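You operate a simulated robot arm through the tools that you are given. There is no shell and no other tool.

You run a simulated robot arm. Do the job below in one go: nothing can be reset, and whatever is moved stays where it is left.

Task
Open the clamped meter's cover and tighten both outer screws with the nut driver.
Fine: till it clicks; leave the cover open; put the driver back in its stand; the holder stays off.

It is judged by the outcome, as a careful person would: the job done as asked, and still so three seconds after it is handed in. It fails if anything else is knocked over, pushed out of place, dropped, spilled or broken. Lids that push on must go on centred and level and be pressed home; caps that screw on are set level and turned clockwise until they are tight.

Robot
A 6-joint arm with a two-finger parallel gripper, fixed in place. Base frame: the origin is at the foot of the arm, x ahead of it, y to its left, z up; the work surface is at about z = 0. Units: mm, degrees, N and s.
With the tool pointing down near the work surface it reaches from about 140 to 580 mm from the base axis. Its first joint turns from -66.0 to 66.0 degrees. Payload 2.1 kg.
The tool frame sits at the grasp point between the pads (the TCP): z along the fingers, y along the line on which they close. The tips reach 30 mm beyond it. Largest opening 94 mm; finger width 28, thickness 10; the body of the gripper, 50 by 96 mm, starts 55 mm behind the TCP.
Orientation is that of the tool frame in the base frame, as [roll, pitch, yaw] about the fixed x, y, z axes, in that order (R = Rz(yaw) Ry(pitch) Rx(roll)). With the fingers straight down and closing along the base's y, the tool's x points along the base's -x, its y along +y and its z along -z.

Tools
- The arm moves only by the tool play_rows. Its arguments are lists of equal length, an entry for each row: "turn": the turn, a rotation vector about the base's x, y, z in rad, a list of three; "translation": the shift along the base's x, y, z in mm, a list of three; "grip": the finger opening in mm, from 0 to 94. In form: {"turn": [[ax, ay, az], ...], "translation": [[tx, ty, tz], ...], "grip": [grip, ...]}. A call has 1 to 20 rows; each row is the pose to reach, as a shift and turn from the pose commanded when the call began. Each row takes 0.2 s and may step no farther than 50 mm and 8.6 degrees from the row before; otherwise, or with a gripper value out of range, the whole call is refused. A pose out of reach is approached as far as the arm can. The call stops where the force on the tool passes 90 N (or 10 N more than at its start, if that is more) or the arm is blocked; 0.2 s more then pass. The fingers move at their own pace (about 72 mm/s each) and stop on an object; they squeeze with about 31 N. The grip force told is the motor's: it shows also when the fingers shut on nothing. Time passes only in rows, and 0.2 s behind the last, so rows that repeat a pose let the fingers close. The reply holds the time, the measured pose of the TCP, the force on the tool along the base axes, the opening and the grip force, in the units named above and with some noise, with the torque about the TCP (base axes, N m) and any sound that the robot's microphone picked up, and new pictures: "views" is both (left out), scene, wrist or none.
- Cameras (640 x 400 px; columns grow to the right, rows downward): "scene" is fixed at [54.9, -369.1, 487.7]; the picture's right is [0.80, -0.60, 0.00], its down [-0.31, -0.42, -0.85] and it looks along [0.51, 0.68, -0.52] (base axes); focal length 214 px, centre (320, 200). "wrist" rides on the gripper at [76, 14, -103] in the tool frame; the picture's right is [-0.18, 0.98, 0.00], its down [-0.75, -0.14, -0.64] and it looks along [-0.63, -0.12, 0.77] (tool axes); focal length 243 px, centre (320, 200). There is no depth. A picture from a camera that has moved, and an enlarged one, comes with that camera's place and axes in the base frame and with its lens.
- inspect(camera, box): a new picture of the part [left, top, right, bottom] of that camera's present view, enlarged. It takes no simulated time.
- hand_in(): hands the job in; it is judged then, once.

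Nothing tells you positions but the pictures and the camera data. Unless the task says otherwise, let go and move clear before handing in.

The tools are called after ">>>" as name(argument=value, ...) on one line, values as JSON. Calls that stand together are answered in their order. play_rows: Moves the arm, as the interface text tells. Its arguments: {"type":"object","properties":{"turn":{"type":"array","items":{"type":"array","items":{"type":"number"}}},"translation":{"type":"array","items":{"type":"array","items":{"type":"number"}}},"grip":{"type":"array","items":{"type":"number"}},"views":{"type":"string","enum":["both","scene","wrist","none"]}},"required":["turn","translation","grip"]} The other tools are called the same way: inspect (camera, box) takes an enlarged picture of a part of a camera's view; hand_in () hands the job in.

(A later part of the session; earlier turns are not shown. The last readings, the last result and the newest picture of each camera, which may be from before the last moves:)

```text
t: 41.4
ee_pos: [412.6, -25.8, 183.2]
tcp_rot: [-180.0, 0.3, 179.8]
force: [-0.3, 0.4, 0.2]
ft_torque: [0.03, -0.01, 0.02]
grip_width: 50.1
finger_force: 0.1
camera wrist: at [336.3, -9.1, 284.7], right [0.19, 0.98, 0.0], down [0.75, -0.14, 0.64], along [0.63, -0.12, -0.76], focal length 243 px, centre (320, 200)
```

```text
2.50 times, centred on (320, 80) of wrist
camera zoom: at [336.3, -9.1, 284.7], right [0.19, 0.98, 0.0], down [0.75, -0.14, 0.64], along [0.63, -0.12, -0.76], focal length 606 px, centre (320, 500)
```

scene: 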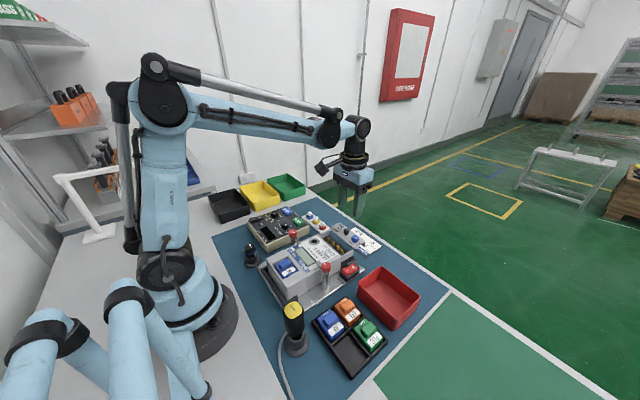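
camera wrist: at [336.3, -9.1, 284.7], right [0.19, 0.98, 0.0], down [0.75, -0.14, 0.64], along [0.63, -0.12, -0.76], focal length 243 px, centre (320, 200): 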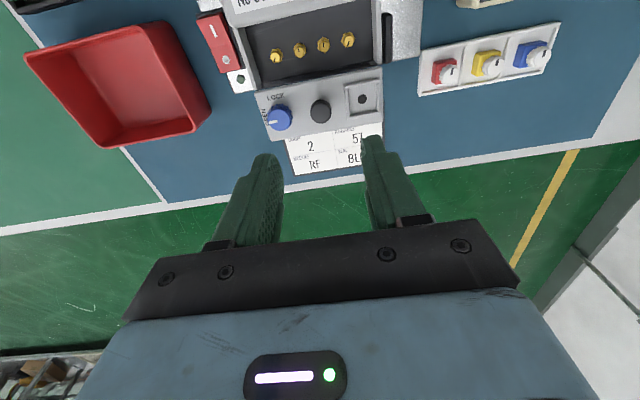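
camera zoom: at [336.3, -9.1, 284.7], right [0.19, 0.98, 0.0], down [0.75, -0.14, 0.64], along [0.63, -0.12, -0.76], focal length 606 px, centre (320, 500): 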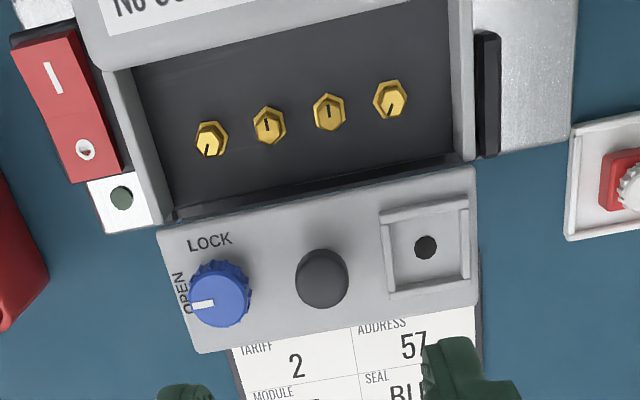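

The cover is fully open; four screws in a row at about x=366, the outer two near y=−51 and y=+8, with misaligned marks. Next I'll rise and move over to the nut driver in its stand to see it from above.

>>> play_rows(turn=[[0, 0, 0], [0, 0, 0], [0, 0, 0], [0, 0, 0], [0, 0, 0], [0, 0, 0], [0, 0, 0], [0, 0, 0], [0, 0, 0], [0, 0, 0], [0, 0, 0]], translation=[[0, 0, 40], [0, 0, 77], [-32, -15, 77], [-65, -31, 77], [-98, -46, 77], [-131, -62, 77], [-164, -77, 77], [-197, -93, 77], [-230, -108, 77], [-262, -124, 77], [-262, -124, 77]], grip=[60, 60, 60, 60, 60, 60, 60, 60, 60, 60, 60], views="both")

>>> inspect(camera="wrist", box=[220, 40, 420, 200])

```text
t: 43.8
ee_pos: [151.1, -147.2, 258.8]
tcp_rot: [-179.9, 0.1, 179.8]
force: [0.3, 0.0, 0.3]
ft_torque: [0.0, 0.0, -0.03]
grip_width: 60.2
finger_force: 0.2
camera wrist: at [74.1, -131.1, 361.4], right [0.19, 0.98, 0.0], down [0.75, -0.14, 0.64], along [0.63, -0.12, -0.76], focal length 243 px, centre (320, 200)
```

scene: 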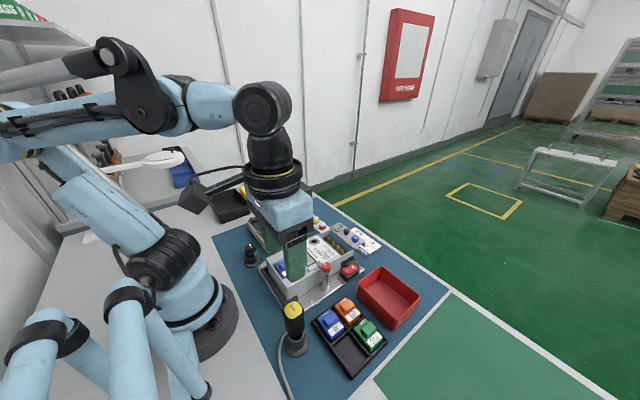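
wrist: 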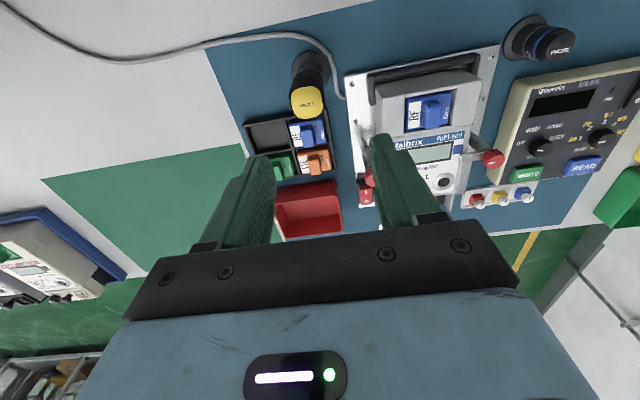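

```text
2.50 times, centred on (320, 120) of wrist
camera zoom: at [74.1, -131.1, 361.4], right [0.19, 0.98, 0.0], down [0.75, -0.14, 0.64], along [0.63, -0.12, -0.76], focal length 606 px, centre (320, 400)
```

zoom: 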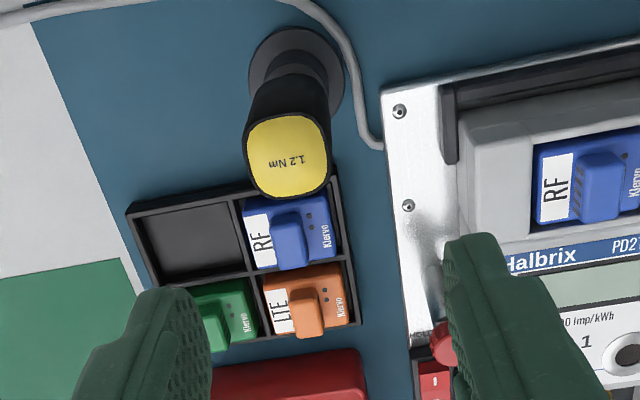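

The driver stands in its holder near (149,−159), handle top about z=120–126, with flats square to the base axes. I'll come down over it with the fingers open and check centring.

>>> play_rows(turn=[[0, 0, 0], [0, 0, 0], [0, 0, 0], [0, 0, 0]], translation=[[-1, -6, -40], [-2, -12, -80], [-2, -12, -92], [-2, -12, -92]], grip=[64, 64, 64, 64], views="both")

>>> inspect(camera="wrist", box=[220, 40, 420, 200])

>>> inspect(camera="scene", box=[240, 220, 360, 370])

```text
t: 44.8
ee_pos: [148.5, -159.5, 163.4]
tcp_rot: [-179.9, 0.2, 179.8]
force: [0.6, -0.7, -0.2]
ft_torque: [-0.01, -0.02, 0.02]
grip_width: 64.0
finger_force: 0.2
camera wrist: at [71.6, -142.8, 266.6], right [0.19, 0.98, 0.0], down [0.75, -0.14, 0.64], along [0.63, -0.12, -0.76], focal length 243 px, centre (320, 200)
```

scene: 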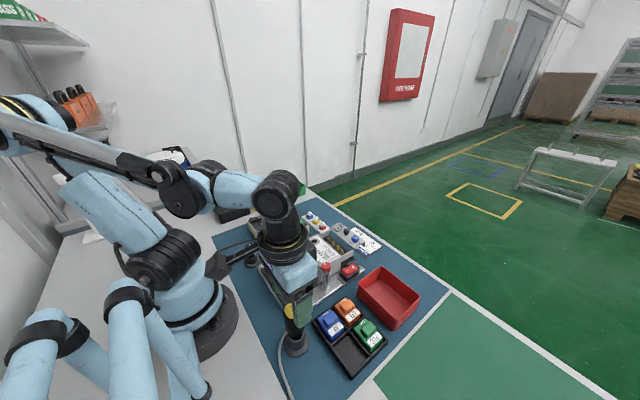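
wrist: 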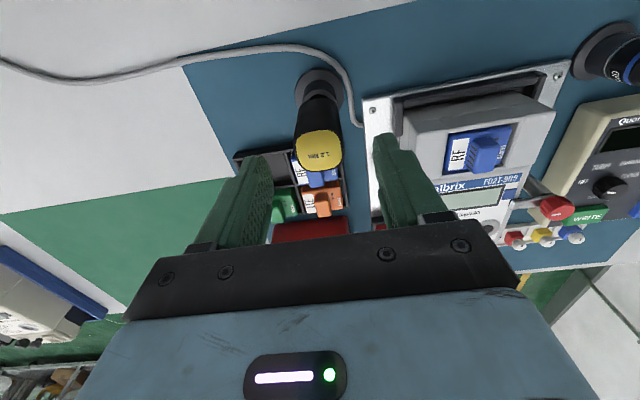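

```text
2.50 times, centred on (320, 120) of wrist
camera zoom: at [71.6, -142.8, 266.6], right [0.19, 0.98, 0.0], down [0.75, -0.14, 0.64], along [0.63, -0.12, -0.76], focal length 606 px, centre (320, 400)
```

zoom: 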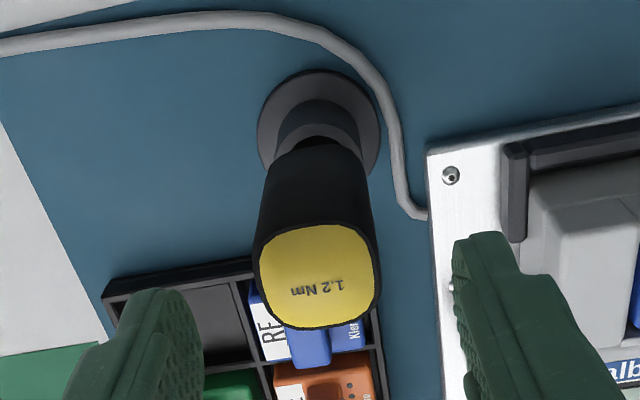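

```text
2.67 times, centred on (300, 295) of scene
camera zoom: at [54.9, -369.1, 487.7], right [0.8, -0.6, 0.0], down [-0.31, -0.42, -0.85], along [0.51, 0.68, -0.52], focal length 572 px, centre (373, -53)
```

zoom: 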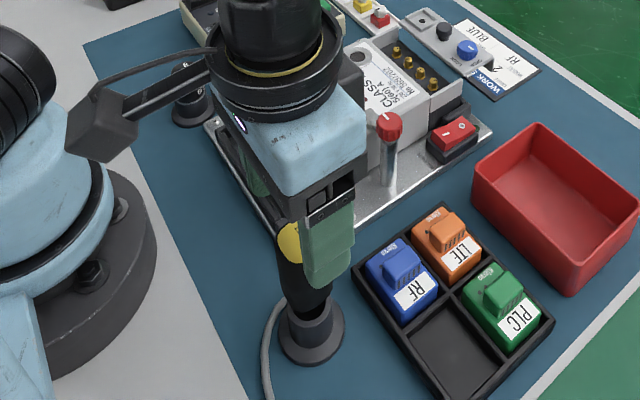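

Centred. I'll lower the fingers along the handle and close on it.

>>> play_rows(turn=[[0, 0, 0], [0, 0, 0], [0, 0, 0], [0, 0, 0], [0, 0, 0], [0, 0, 0], [0, 0, 0]], translation=[[1, 0, -20], [1, 0, -45], [1, 0, -66], [1, 0, -66], [1, 0, -66], [1, 0, -66], [1, 0, -66]], grip=[56, 52, 50, 40, 28, 24, 24], views="both")

>>> inspect(camera="wrist", box=[220, 80, 420, 240])

>>> inspect(camera="scene", box=[240, 220, 360, 370])

```text
t: 46.4
ee_pos: [148.2, -159.2, 98.6]
tcp_rot: [-179.9, 0.2, 179.8]
force: [0.0, 0.5, -0.2]
ft_torque: [-0.04, 0.0, 0.02]
grip_width: 36.2
finger_force: 31.5
camera wrist: at [72.0, -143.3, 201.6], right [0.19, 0.98, 0.0], down [0.75, -0.14, 0.64], along [0.63, -0.12, -0.76], focal length 243 px, centre (320, 200)
```

scene: 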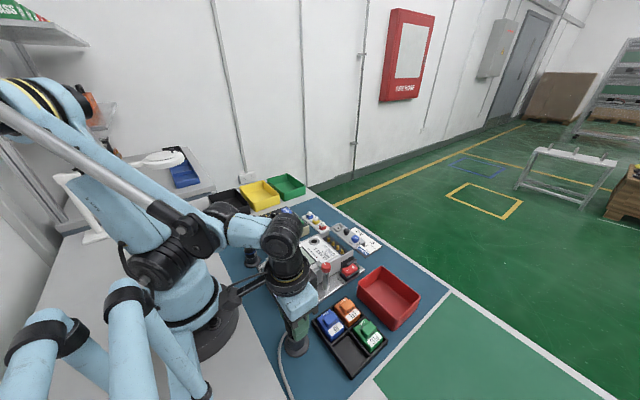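
wrist: 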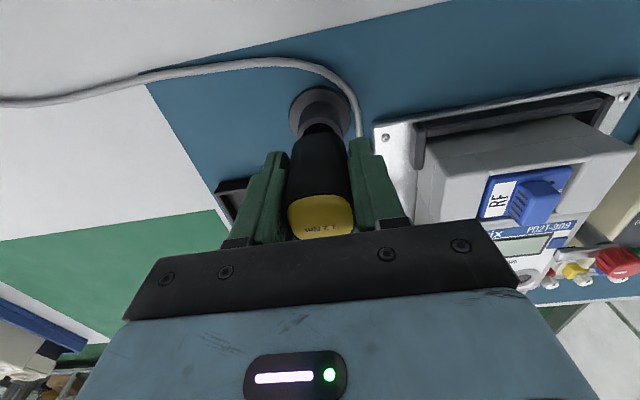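

```text
2.50 times, centred on (320, 160) of wrist
camera zoom: at [72.0, -143.3, 201.6], right [0.19, 0.98, 0.0], down [0.75, -0.14, 0.64], along [0.63, -0.12, -0.76], focal length 606 px, centre (320, 300)
```

zoom: 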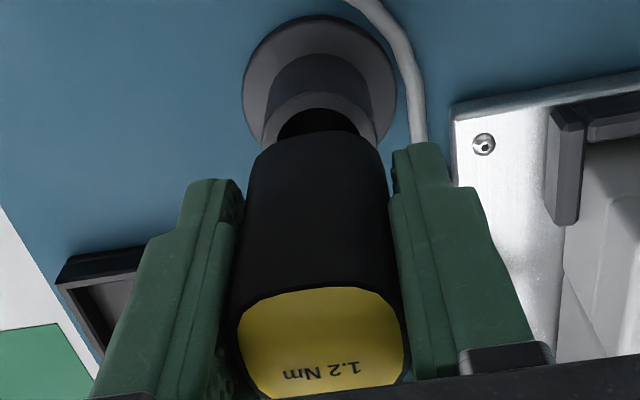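

```text
2.67 times, centred on (300, 295) of scene
camera zoom: at [54.9, -369.1, 487.7], right [0.8, -0.6, 0.0], down [-0.31, -0.42, -0.85], along [0.51, 0.68, -0.52], focal length 572 px, centre (373, -53)
```

zoom: 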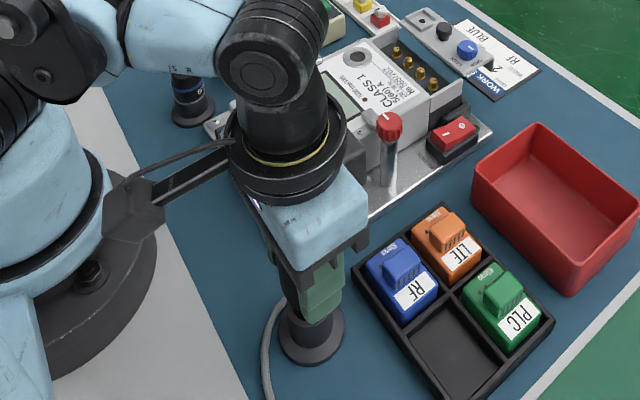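

The driver handle is gripped (36 mm, 31 N) with no side load. I'll lift it straight up out of the stand and look at its shaft.

>>> play_rows(turn=[[0, 0, 0], [0, 0, 0], [0, 0, 0], [0, 0, 0], [0, 0, 0], [0, 0, 0], [0, 0, 0], [0, 0, 0]], translation=[[0, 0, 5], [0, 0, 12], [0, 0, 25], [0, 0, 40], [0, 0, 60], [0, 0, 85], [0, 0, 110], [0, 0, 110]], grip=[24, 24, 24, 24, 24, 24, 24, 24], views="both")

>>> inspect(camera="scene", box=[240, 220, 360, 370])

>>> inspect(camera="wrist", box=[220, 80, 420, 240])

```text
t: 48.2
ee_pos: [149.4, -160.2, 212.0]
tcp_rot: [-179.8, 0.2, 179.8]
force: [-0.3, 0.1, -1.5]
ft_torque: [0.0, 0.0, 0.0]
grip_width: 36.0
finger_force: 30.9
camera wrist: at [72.8, -144.2, 314.3], right [0.19, 0.98, 0.0], down [0.75, -0.14, 0.64], along [0.63, -0.12, -0.76], focal length 243 px, centre (320, 200)
```

scene: 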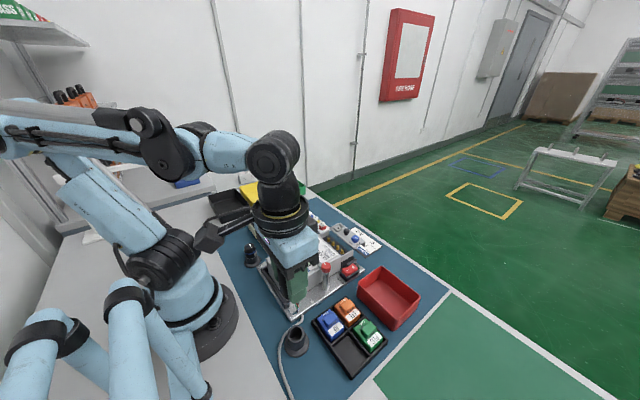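
wrist: 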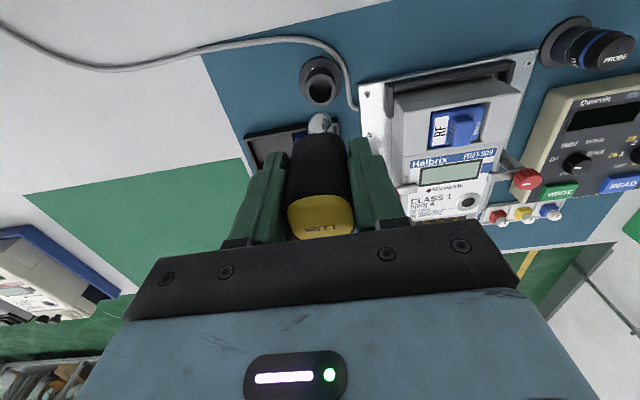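

```text
2.67 times, centred on (300, 295) of scene
camera zoom: at [54.9, -369.1, 487.7], right [0.8, -0.6, 0.0], down [-0.31, -0.42, -0.85], along [0.51, 0.68, -0.52], focal length 572 px, centre (373, -53)
```

zoom: 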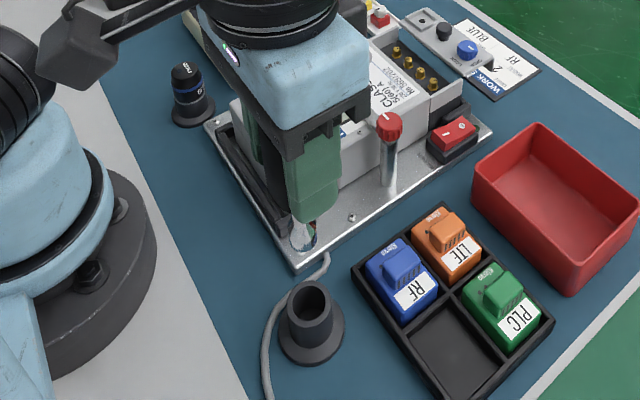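

```text
2.50 times, centred on (320, 160) of wrist
camera zoom: at [72.8, -144.2, 314.3], right [0.19, 0.98, 0.0], down [0.75, -0.14, 0.64], along [0.63, -0.12, -0.76], focal length 606 px, centre (320, 300)
```

zoom: 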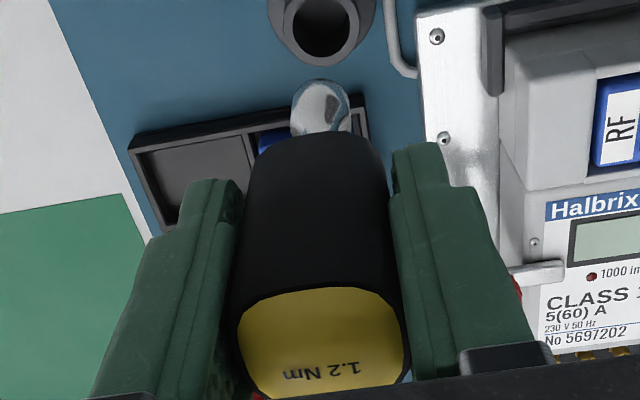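

>>> inspect(camera="scene", box=[270, 270, 330, 330])

>>> inspect(camera="wrist", box=[285, 60, 365, 140])

```text
6.67 times, centred on (300, 300) of scene
camera zoom: at [54.9, -369.1, 487.7], right [0.8, -0.6, 0.0], down [-0.31, -0.42, -0.85], along [0.51, 0.68, -0.52], focal length 1430 px, centre (453, -467)
```

zoom: 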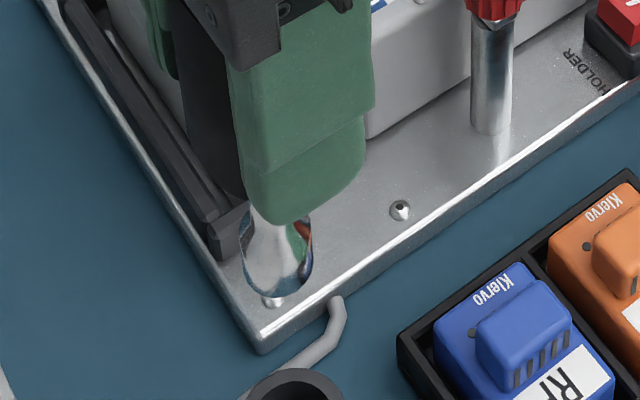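

```text
5.00 times, centred on (325, 100) of wrist
camera zoom: at [72.8, -144.2, 314.3], right [0.19, 0.98, 0.0], down [0.75, -0.14, 0.64], along [0.63, -0.12, -0.76], focal length 1213 px, centre (295, 700)
```

zoom: 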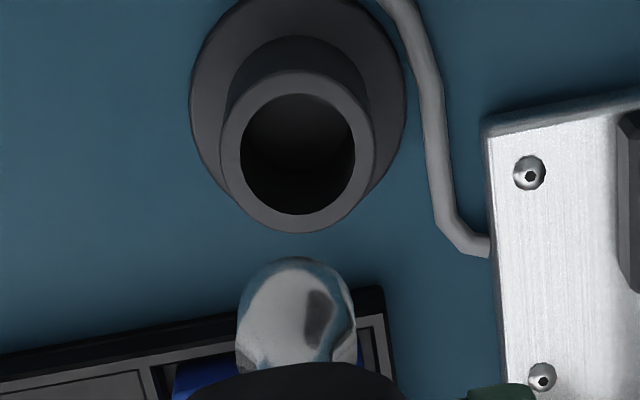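

The driver is out; its chrome socket is about 20 mm wide and ends roughly 82–90 mm below the TCP. I'll raise it and carry it over the first outer screw (near y=−51).

>>> play_rows(turn=[[0, 0, 0], [0, 0, 0], [0, 0, 0], [0, 0, 0], [0, 0, 0], [0, 0, 0], [0, 0, 0], [0, 0, 0], [0, 0, 0], [0, 0, 0], [0, 0, 0]], translation=[[0, 0, 20], [0, 0, 40], [27, 13, 40], [54, 27, 40], [82, 40, 40], [109, 54, 40], [136, 67, 40], [163, 80, 40], [190, 94, 40], [217.7, 107.4, 40], [217.7, 107.4, 40]], grip=[24, 24, 24, 24, 24, 24, 24, 24, 24, 24, 24], views="both")

>>> inspect(camera="wrist", box=[240, 40, 400, 180])

>>> inspect(camera="scene", box=[290, 180, 390, 280])

```text
t: 50.6
ee_pos: [371.1, -52.2, 248.6]
tcp_rot: [-179.8, 0.2, 179.8]
force: [0.1, -0.2, -0.2]
ft_torque: [-0.01, 0.0, -0.01]
grip_width: 36.0
finger_force: 31.1
camera wrist: at [295.1, -36.2, 351.1], right [0.19, 0.98, 0.0], down [0.75, -0.14, 0.64], along [0.63, -0.12, -0.76], focal length 243 px, centre (320, 200)
```

scene: 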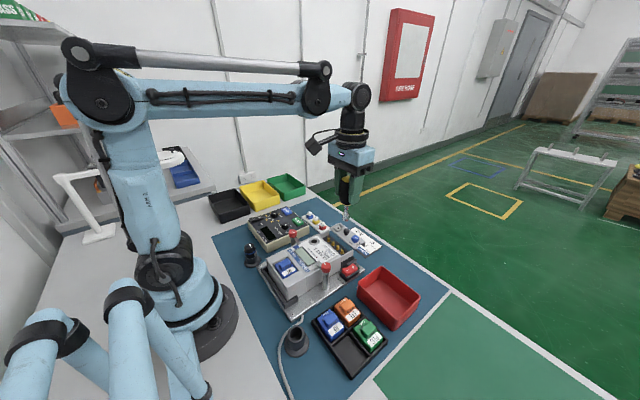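
wrist: 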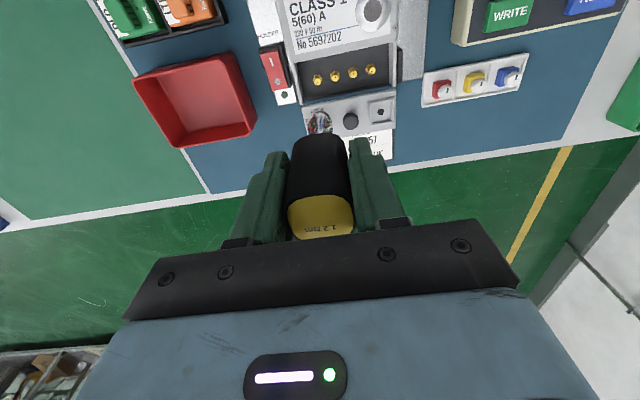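

```text
2.86 times, centred on (320, 110) of wrist
camera zoom: at [295.1, -36.2, 351.1], right [0.19, 0.98, 0.0], down [0.75, -0.14, 0.64], along [0.63, -0.12, -0.76], focal length 693 px, centre (320, 457)
```

zoom: 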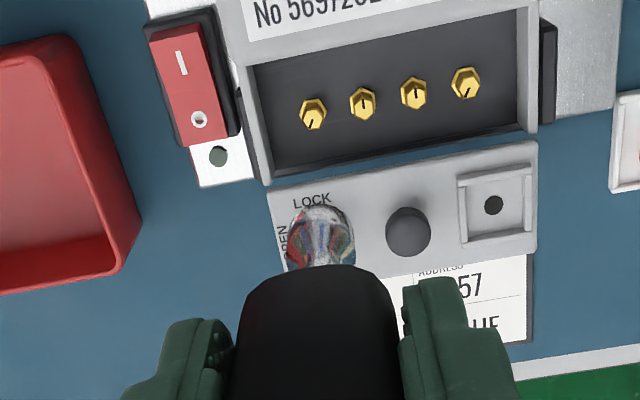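

```text
4.00 times, centred on (340, 230) of scene
camera zoom: at [54.9, -369.1, 487.7], right [0.8, -0.6, 0.0], down [-0.31, -0.42, -0.85], along [0.51, 0.68, -0.52], focal length 858 px, centre (240, 80)
```

zoom: 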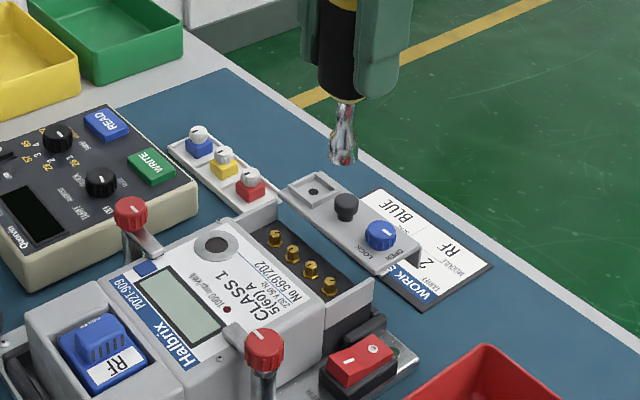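

The wrist picture lets me align the socket with the screw. Before engaging I'll wind the wrist counter-clockwise here in free air to gain clockwise turning range.

>>> play_rows(turn=[[0, 0, 0.14], [0, 0, 0.28], [0, 0, 0.42], [0, 0, 0.56], [0, 0, 0.7], [0, 0, 0.84], [0, 0, 0.98], [0, 0, 1.12], [0, 0, 1.26], [0, 0, 1.4], [0, 0, 1.54], [0, 0, 1.68], [0, 0, 1.82], [0, 0, 1.96], [0, 0, 2.094], [0, 0, 2.094]], translation=[[0, 0, 0], [0, 0, 0], [0, 0, 0], [0, 0, 0], [0, 0, 0], [0, 0, 0], [0, 0, 0], [0, 0, 0], [0, 0, 0], [0, 0, 0], [0, 0, 0], [0, 0, 0], [0, 0, 0], [0, 0, 0], [0, 0, 0], [-6.6, -1.2, 0]], grip=[24, 24, 24, 24, 24, 24, 24, 24, 24, 24, 24, 24, 24, 24, 24, 24], views="both")

>>> inspect(camera="wrist", box=[240, 40, 400, 180])

```text
t: 54.0
ee_pos: [361.9, -54.4, 250.8]
tcp_rot: [-180.0, 0.1, -60.1]
force: [-0.3, -0.2, -0.8]
ft_torque: [-0.01, 0.0, 0.02]
grip_width: 35.8
finger_force: 30.9
camera wrist: at [387.6, -125.8, 352.1], right [-0.94, -0.33, 0.0], down [-0.25, 0.72, 0.64], along [-0.21, 0.61, -0.76], focal length 243 px, centre (320, 200)
```

scene: 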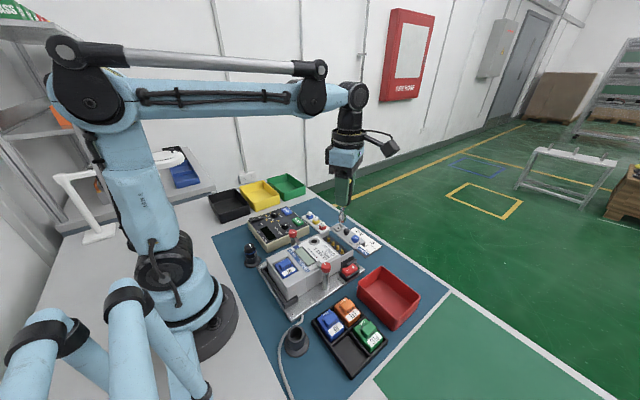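
wrist: 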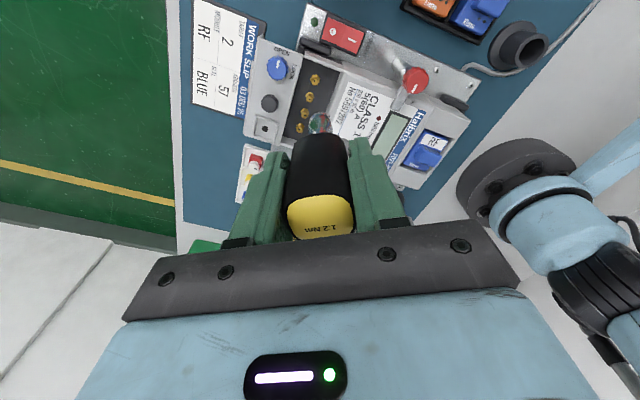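

```text
2.86 times, centred on (320, 110) of wrist
camera zoom: at [387.6, -125.8, 352.1], right [-0.94, -0.33, 0.0], down [-0.25, 0.72, 0.64], along [-0.21, 0.61, -0.76], focal length 693 px, centre (320, 457)
```

zoom: 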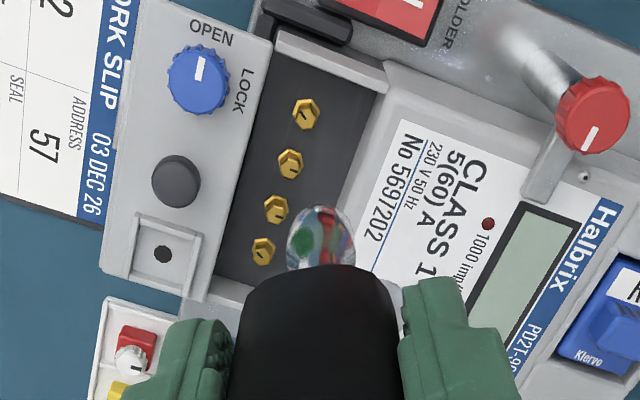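

The wrist reaches yaw 300° with the driver, giving plenty of clockwise range. Combining both views, the first screw is near (368,−54). I'll shift there and lower partway, then check the socket against the screw.

>>> play_rows(turn=[[0, 0, 0], [0, 0, 0], [0, 0, 0], [0, 0, 0]], translation=[[6, 0.4, -10], [6, 0.4, -45], [6, 0.4, -76], [6, 0.4, -76]], grip=[24, 24, 24, 24], views="none")

>>> inspect(camera="wrist", box=[260, 40, 380, 140])

>>> inspect(camera="scene", box=[320, 200, 380, 260])

```text
t: 55.0
ee_pos: [366.3, -53.0, 173.5]
tcp_rot: [180.0, 0.2, -60.2]
force: [0.4, 0.4, -0.7]
ft_torque: [0.01, -0.01, 0.02]
grip_width: 35.9
finger_force: 31.1
```

```text
4.00 times, centred on (320, 90) of wrist
camera zoom: at [392.0, -125.6, 275.5], right [-0.94, -0.33, 0.0], down [-0.25, 0.72, 0.64], along [-0.21, 0.61, -0.76], focal length 970 px, centre (320, 640)
```

zoom: 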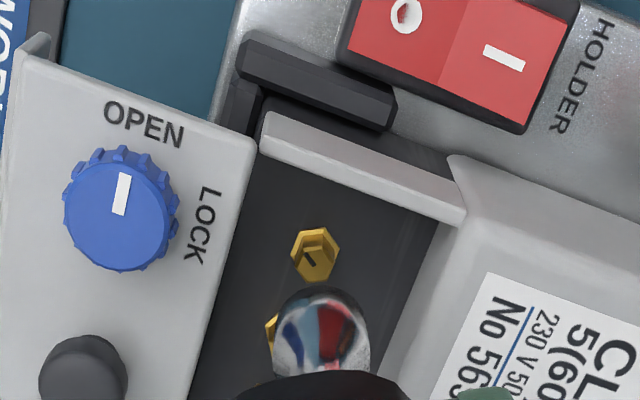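

```text
6.67 times, centred on (350, 230) of scene
camera zoom: at [54.9, -369.1, 487.7], right [0.8, -0.6, 0.0], down [-0.31, -0.42, -0.85], along [0.51, 0.68, -0.52], focal length 1430 px, centre (120, 0)
```

zoom: 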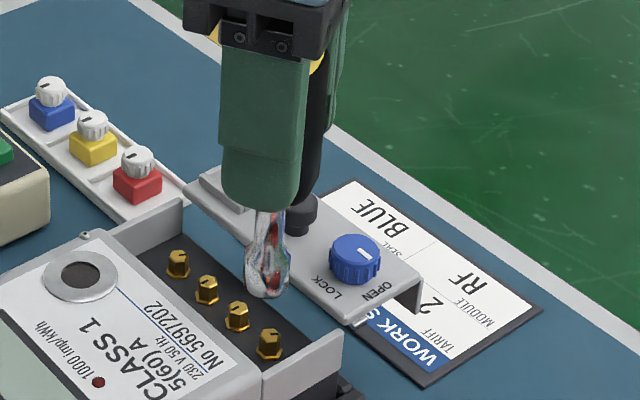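

The socket hangs about 30 mm above the first screw, nearly in line. I'll adjust slightly and go down another 15 mm to refine.

>>> play_rows(turn=[[0, 0, 0], [0, 0, 0], [0, 0, 0]], translation=[[1.5, -1.2, -5], [1.5, -1.2, -15], [1.5, -1.2, -15]], grip=[24, 24, 24], views="none")

>>> inspect(camera="wrist", box=[270, 60, 370, 140])

>>> inspect(camera="scene", box=[330, 220, 370, 260])

```text
t: 55.8
ee_pos: [366.6, -55.7, 159.7]
tcp_rot: [-179.9, 0.2, -60.2]
force: [-0.8, 0.7, -1.1]
ft_torque: [-0.03, 0.03, -0.06]
grip_width: 36.1
finger_force: 30.7
```

```text
5.00 times, centred on (320, 100) of wrist
camera zoom: at [391.9, -127.5, 261.8], right [-0.94, -0.33, 0.0], down [-0.25, 0.72, 0.64], along [-0.21, 0.61, -0.76], focal length 1213 px, centre (320, 700)
```

zoom: 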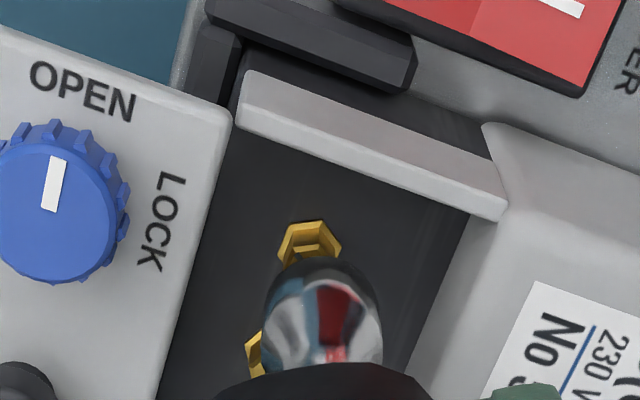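

```text
10.00 times, centred on (350, 240) of scene
camera zoom: at [54.9, -369.1, 487.7], right [0.8, -0.6, 0.0], down [-0.31, -0.42, -0.85], along [0.51, 0.68, -0.52], focal length 2145 px, centre (20, -200)
```

zoom: 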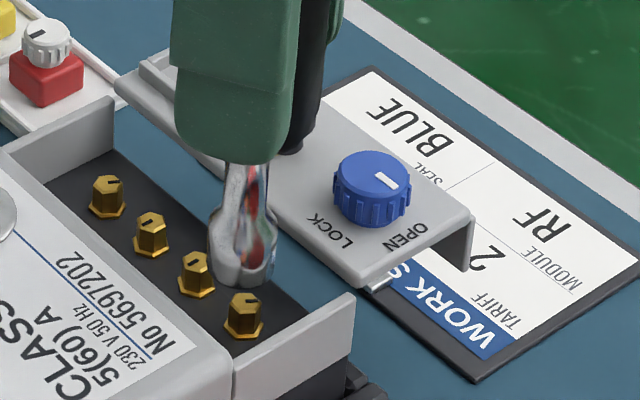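

>>> play_rows(turn=[[0, 0, 0], [0, 0, 0], [0, 0, 0], [0, 0, 0]], translation=[[2, 1.7, 0], [2, 1.7, -3], [2, 1.7, -5], [2, 1.7, -5]], grip=[24, 24, 24, 24], views="none")

>>> inspect(camera="wrist", box=[270, 60, 370, 140])

>>> inspect(camera="scene", box=[335, 230, 365, 260])

```text
t: 56.8
ee_pos: [369.7, -53.4, 154.2]
tcp_rot: [179.9, 0.2, -60.3]
force: [0.3, -0.1, -1.2]
ft_torque: [0.01, 0.02, 0.0]
grip_width: 36.0
finger_force: 31.0
```

```text
5.00 times, centred on (320, 100) of wrist
camera zoom: at [395.3, -125.9, 256.3], right [-0.94, -0.33, 0.0], down [-0.25, 0.72, 0.64], along [-0.21, 0.61, -0.76], focal length 1213 px, centre (320, 700)
```

zoom: 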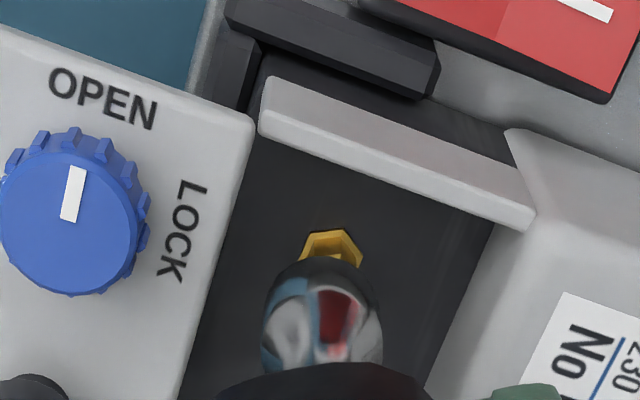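

```text
13.33 times, centred on (350, 245) of scene
camera zoom: at [54.9, -369.1, 487.7], right [0.8, -0.6, 0.0], down [-0.31, -0.42, -0.85], along [0.51, 0.68, -0.52], focal length 2860 px, centre (-80, -400)
```

zoom: 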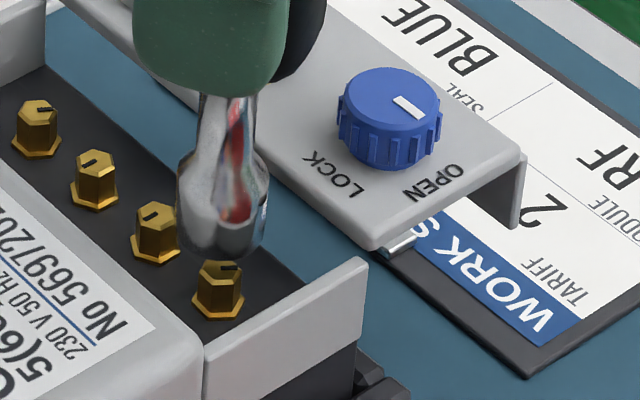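

>>> play_rows(turn=[[0, 0, 0], [0, 0, 0], [0, 0, 0]], translation=[[-1, -0.9, 0], [-1, -0.9, -2], [-1, -0.9, -3]], grip=[24, 24, 24], views="none")

>>> inspect(camera="wrist", box=[270, 60, 370, 140])

>>> inspect(camera="scene", box=[335, 230, 365, 260])

```text
t: 57.6
ee_pos: [368.7, -54.8, 150.6]
tcp_rot: [-180.0, 0.2, -60.1]
force: [-0.7, -0.2, -0.6]
ft_torque: [0.03, -0.02, -0.03]
grip_width: 36.1
finger_force: 30.7
```

```text
5.00 times, centred on (320, 100) of wrist
camera zoom: at [395.1, -126.8, 253.4], right [-0.94, -0.33, 0.0], down [-0.25, 0.72, 0.64], along [-0.21, 0.61, -0.76], focal length 1213 px, centre (320, 700)
```

zoom: 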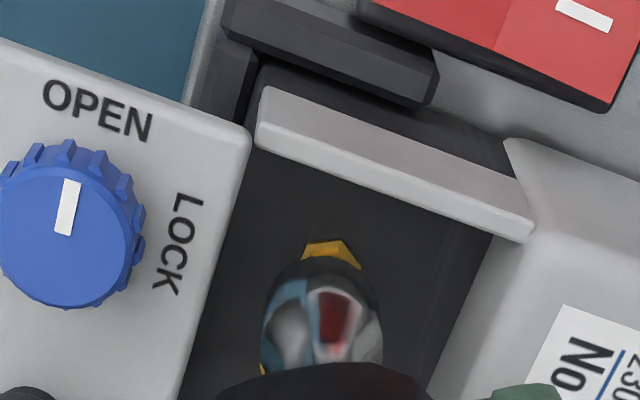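

```text
13.33 times, centred on (350, 245) of scene
camera zoom: at [54.9, -369.1, 487.7], right [0.8, -0.6, 0.0], down [-0.31, -0.42, -0.85], along [0.51, 0.68, -0.52], focal length 2860 px, centre (-80, -400)
```

zoom: 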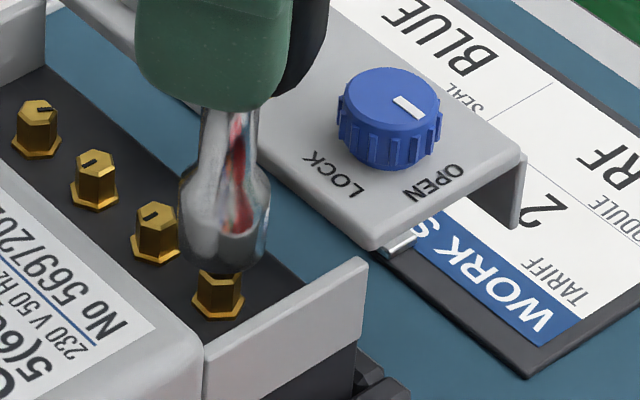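

>>> play_rows(turn=[[0, 0, 0], [0, 0, 0], [0, 0, 0]], translation=[[-1.4, -0.5, 0], [-1.4, -0.5, -2], [-1.4, -0.5, -2]], grip=[24, 24, 24], views="none")

>>> inspect(camera="wrist", box=[280, 70, 360, 130])

>>> inspect(camera="scene", box=[338, 233, 362, 257])

```text
t: 58.4
ee_pos: [368.3, -54.0, 148.6]
tcp_rot: [180.0, 0.1, -60.3]
force: [-0.3, 0.5, -1.2]
ft_torque: [-0.01, -0.02, 0.02]
grip_width: 36.0
finger_force: 30.8
```

```text
6.67 times, centred on (320, 100) of wrist
camera zoom: at [393.4, -126.2, 251.1], right [-0.94, -0.33, 0.0], down [-0.25, 0.72, 0.64], along [-0.21, 0.61, -0.76], focal length 1618 px, centre (320, 867)
```

zoom: 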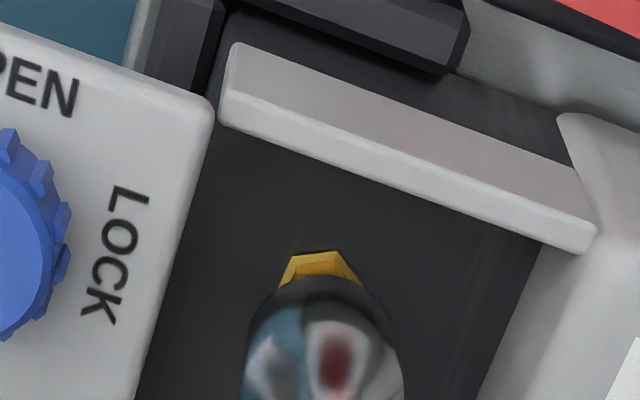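

```text
16.00 times, centred on (350, 245) of scene
camera zoom: at [54.9, -369.1, 487.7], right [0.8, -0.6, 0.0], down [-0.31, -0.42, -0.85], along [0.51, 0.68, -0.52], focal length 3432 px, centre (-160, -520)
```

zoom: 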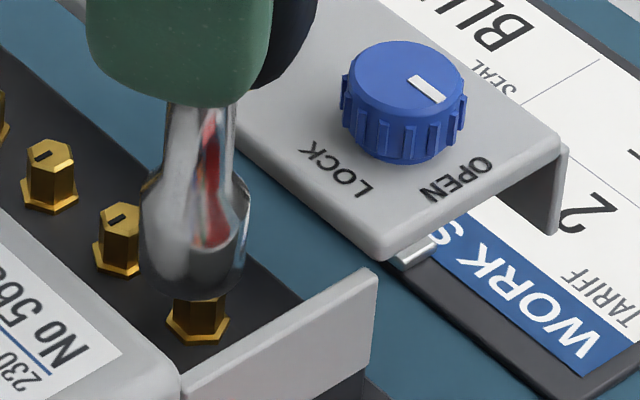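

Nearly perfect alignment (about 0.6 mm off). I'll correct that and lower gently, watching for contact.

>>> play_rows(turn=[[0, 0, 0], [0, 0, 0], [0, 0, 0], [0, 0, 0]], translation=[[0.6, 0, 0], [0.6, 0, -1.5], [0.6, 0, -3], [0.6, 0, -4]], grip=[24, 24, 24, 24], views="none")

>>> inspect(camera="wrist", box=[280, 70, 360, 130])

>>> inspect(camera="scene", box=[338, 233, 362, 257])

```text
t: 59.4
ee_pos: [368.2, -55.8, 145.0]
tcp_rot: [-180.0, 0.1, -60.2]
force: [0.7, -1.0, -1.2]
ft_torque: [-0.02, 0.02, -0.01]
grip_width: 36.0
finger_force: 30.7
```

```text
6.67 times, centred on (320, 100) of wrist
camera zoom: at [393.8, -126.1, 247.9], right [-0.94, -0.33, 0.0], down [-0.25, 0.72, 0.64], along [-0.21, 0.61, -0.76], focal length 1618 px, centre (320, 867)
```

zoom: 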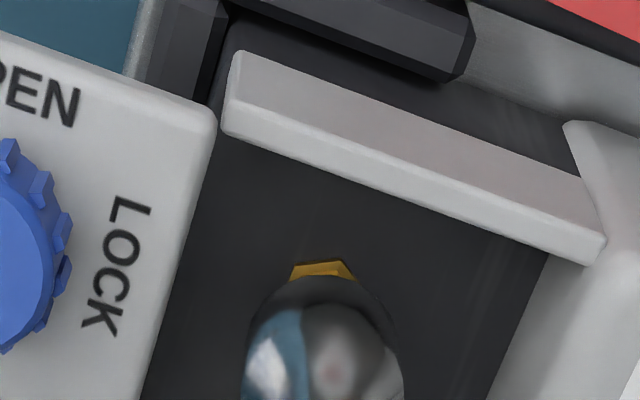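

```text
16.00 times, centred on (350, 245) of scene
camera zoom: at [54.9, -369.1, 487.7], right [0.8, -0.6, 0.0], down [-0.31, -0.42, -0.85], along [0.51, 0.68, -0.52], focal length 3432 px, centre (-160, -520)
```

zoom: 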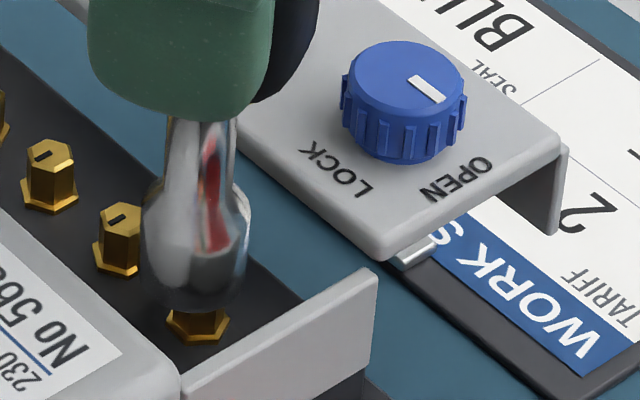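

>>> play_rows(turn=[[0, 0, 0], [0, 0, 0], [0, 0, 0]], translation=[[0, 0, -1], [0, 0, -2], [0, 0, -2]], grip=[24, 24, 24], views="none")

>>> inspect(camera="scene", box=[338, 233, 362, 257])

```text
t: 60.2
ee_pos: [367.9, -53.1, 143.8]
tcp_rot: [-179.9, 0.2, -60.3]
force: [0.2, -0.7, -2.0]
ft_torque: [-0.07, -0.01, 0.04]
grip_width: 36.0
finger_force: 31.3
```

```text
16.00 times, centred on (350, 245) of scene
camera zoom: at [54.9, -369.1, 487.7], right [0.8, -0.6, 0.0], down [-0.31, -0.42, -0.85], along [0.51, 0.68, -0.52], focal length 3432 px, centre (-160, -520)
```

zoom: 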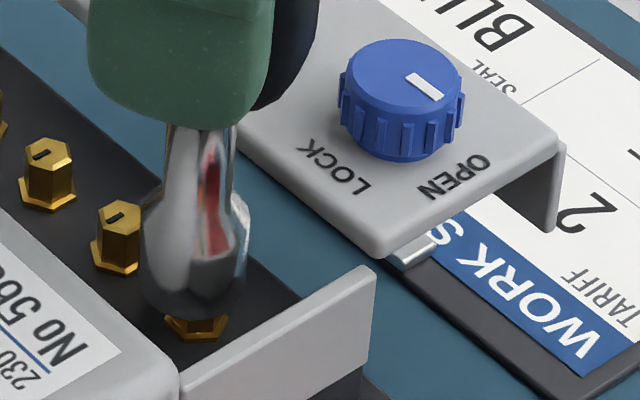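

>>> play_rows(turn=[[0, 0, 0], [0, 0, 0], [0, 0, 0]], translation=[[0, 0, -1], [0, 0, -2], [0, 0, -2]], grip=[24, 24, 24], views="none")

>>> inspect(camera="scene", box=[338, 233, 362, 257])

>>> inspect(camera="wrist", box=[280, 70, 360, 130])

```text
t: 61.0
ee_pos: [369.5, -54.8, 141.8]
tcp_rot: [-179.8, 0.2, -60.2]
force: [-0.1, -0.8, -0.6]
ft_torque: [-0.01, 0.03, 0.02]
grip_width: 35.8
finger_force: 30.9
```

```text
16.00 times, centred on (350, 245) of scene
camera zoom: at [54.9, -369.1, 487.7], right [0.8, -0.6, 0.0], down [-0.31, -0.42, -0.85], along [0.51, 0.68, -0.52], focal length 3432 px, centre (-160, -520)
```

zoom: 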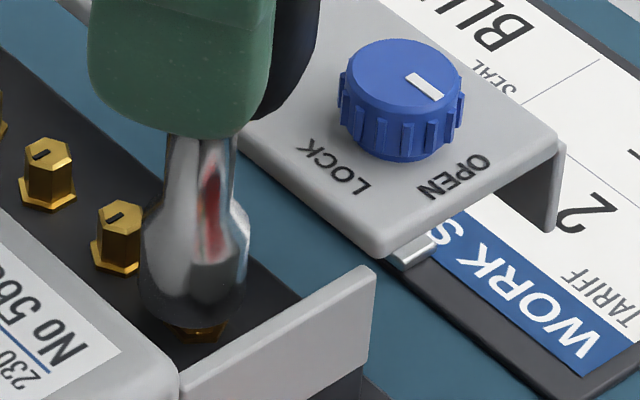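

```text
6.67 times, centred on (320, 100) of wrist
camera zoom: at [394.1, -126.1, 244.0], right [-0.94, -0.33, 0.0], down [-0.25, 0.72, 0.64], along [-0.21, 0.61, -0.76], focal length 1618 px, centre (320, 867)
```

zoom: 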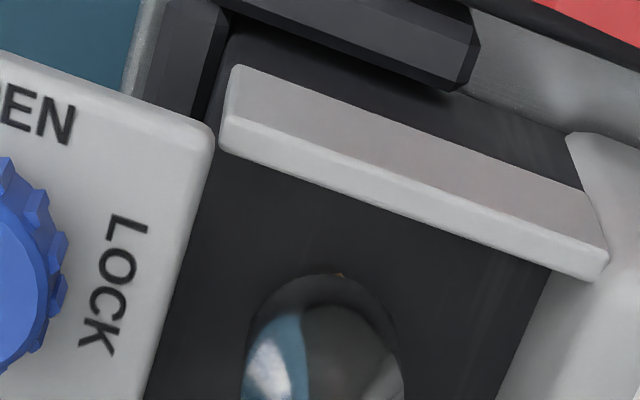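

No contact load yet, and the socket is passing down around the screw head. I'll continue down in 1 mm steps until it seats.

>>> play_rows(turn=[[0, 0, 0], [0, 0, 0], [0, 0, 0]], translation=[[0, 0, -1], [0, 0, -2], [0, 0, -2]], grip=[24, 24, 24], views="none")

>>> inspect(camera="scene", box=[338, 233, 362, 257])

```text
t: 61.8
ee_pos: [368.1, -53.4, 138.2]
tcp_rot: [-179.9, 0.2, -60.1]
force: [0.1, 0.8, -1.8]
ft_torque: [0.01, 0.0, 0.01]
grip_width: 36.1
finger_force: 31.2
```

```text
16.00 times, centred on (350, 245) of scene
camera zoom: at [54.9, -369.1, 487.7], right [0.8, -0.6, 0.0], down [-0.31, -0.42, -0.85], along [0.51, 0.68, -0.52], focal length 3432 px, centre (-160, -520)
```

zoom: 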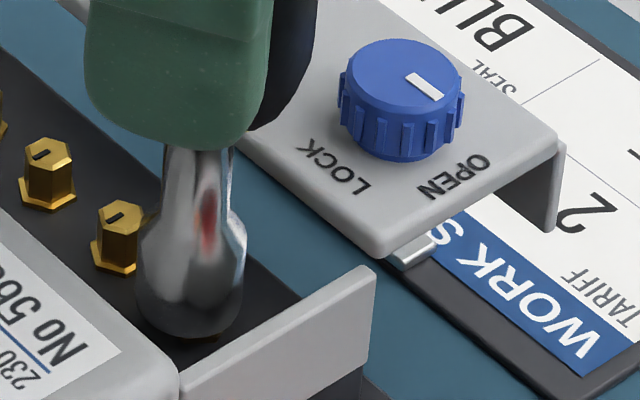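

>>> play_rows(turn=[[0, 0, 0], [0, 0, 0], [0, 0, 0]], translation=[[0.5, -0.2, -0.7], [0.5, -0.2, -1.5], [0.5, -0.2, -1.5]], grip=[24, 24, 24], views="none")

>>> inspect(camera="scene", box=[338, 233, 362, 257])

>>> inspect(camera="wrist", box=[280, 70, 360, 130])

```text
t: 62.6
ee_pos: [368.8, -53.6, 136.2]
tcp_rot: [180.0, 0.2, -60.2]
force: [0.2, -0.1, -2.4]
ft_torque: [0.01, 0.05, 0.02]
grip_width: 35.8
finger_force: 31.6
```

```text
16.00 times, centred on (350, 245) of scene
camera zoom: at [54.9, -369.1, 487.7], right [0.8, -0.6, 0.0], down [-0.31, -0.42, -0.85], along [0.51, 0.68, -0.52], focal length 3432 px, centre (-160, -520)
```

zoom: 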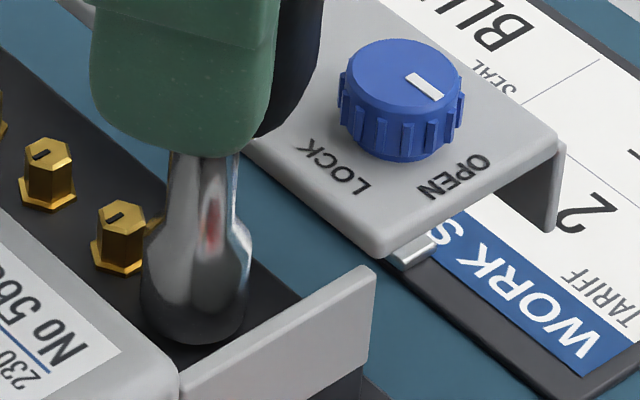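

```text
6.67 times, centred on (320, 100) of wrist
camera zoom: at [394.6, -126.4, 240.2], right [-0.94, -0.33, 0.0], down [-0.25, 0.72, 0.64], along [-0.21, 0.61, -0.76], focal length 1618 px, centre (320, 867)
```

zoom: 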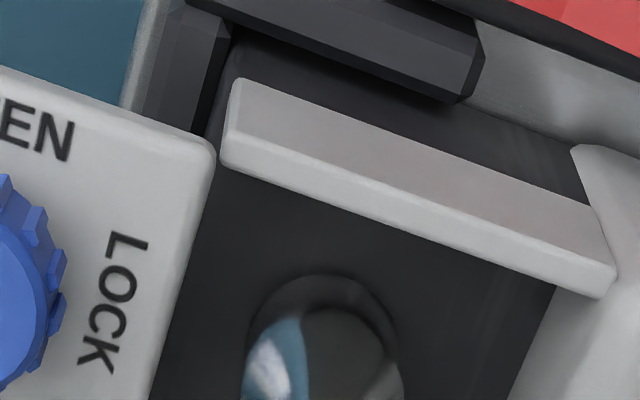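

>>> play_rows(turn=[[0, 0, 0], [0, 0, 0], [0, 0, 0]], translation=[[0, 0, -0.7], [0, 0, -1.5], [0, 0, -1.5]], grip=[24, 24, 24], views="none")

>>> inspect(camera="scene", box=[338, 233, 362, 257])

```text
t: 63.4
ee_pos: [370.1, -54.3, 137.2]
tcp_rot: [-180.0, 0.1, -60.2]
force: [-0.5, 0.1, -0.2]
ft_torque: [0.0, -0.04, -0.01]
grip_width: 35.9
finger_force: 30.9
```

```text
16.00 times, centred on (350, 245) of scene
camera zoom: at [54.9, -369.1, 487.7], right [0.8, -0.6, 0.0], down [-0.31, -0.42, -0.85], along [0.51, 0.68, -0.52], focal length 3432 px, centre (-160, -520)
```

zoom: 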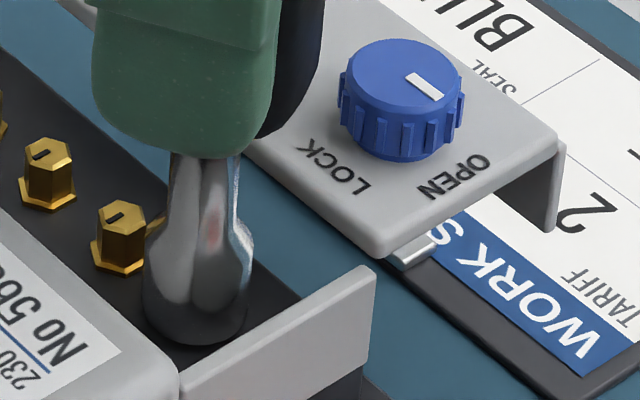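

>>> play_rows(turn=[[0, 0, 0], [0, 0, 0], [0, 0, 0]], translation=[[-0.3, 0, -0.7], [-0.3, 0, -1.5], [-0.3, 0, -1.5]], grip=[24, 24, 24], views="none")

>>> inspect(camera="scene", box=[338, 233, 362, 257])

>>> inspect(camera="wrist", box=[260, 60, 380, 150])

```text
t: 64.2
ee_pos: [369.5, -54.3, 134.5]
tcp_rot: [180.0, 0.3, -60.2]
force: [0.7, -2.1, -1.6]
ft_torque: [-0.14, -0.02, 0.02]
grip_width: 35.9
finger_force: 30.5
```

```text
16.00 times, centred on (350, 245) of scene
camera zoom: at [54.9, -369.1, 487.7], right [0.8, -0.6, 0.0], down [-0.31, -0.42, -0.85], along [0.51, 0.68, -0.52], focal length 3432 px, centre (-160, -520)
```

zoom: 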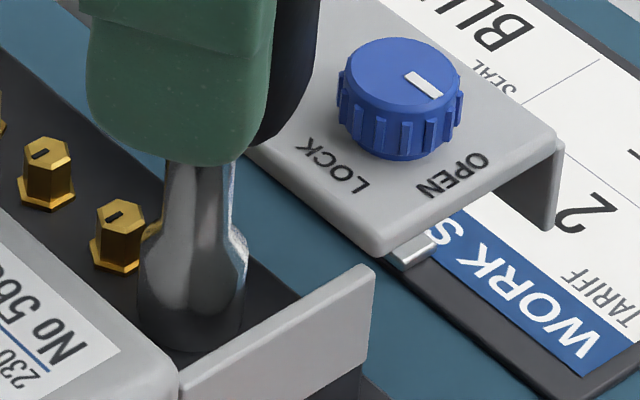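

```text
4.44 times, centred on (320, 105) of wrist
camera zoom: at [394.7, -125.5, 237.6], right [-0.94, -0.33, 0.0], down [-0.25, 0.72, 0.64], along [-0.21, 0.61, -0.76], focal length 1078 px, centre (320, 622)
```

zoom: 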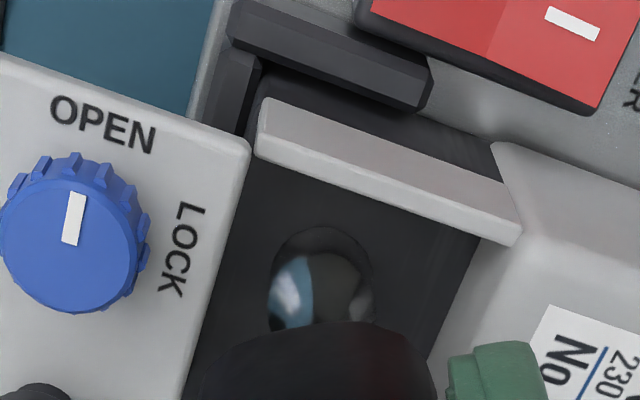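

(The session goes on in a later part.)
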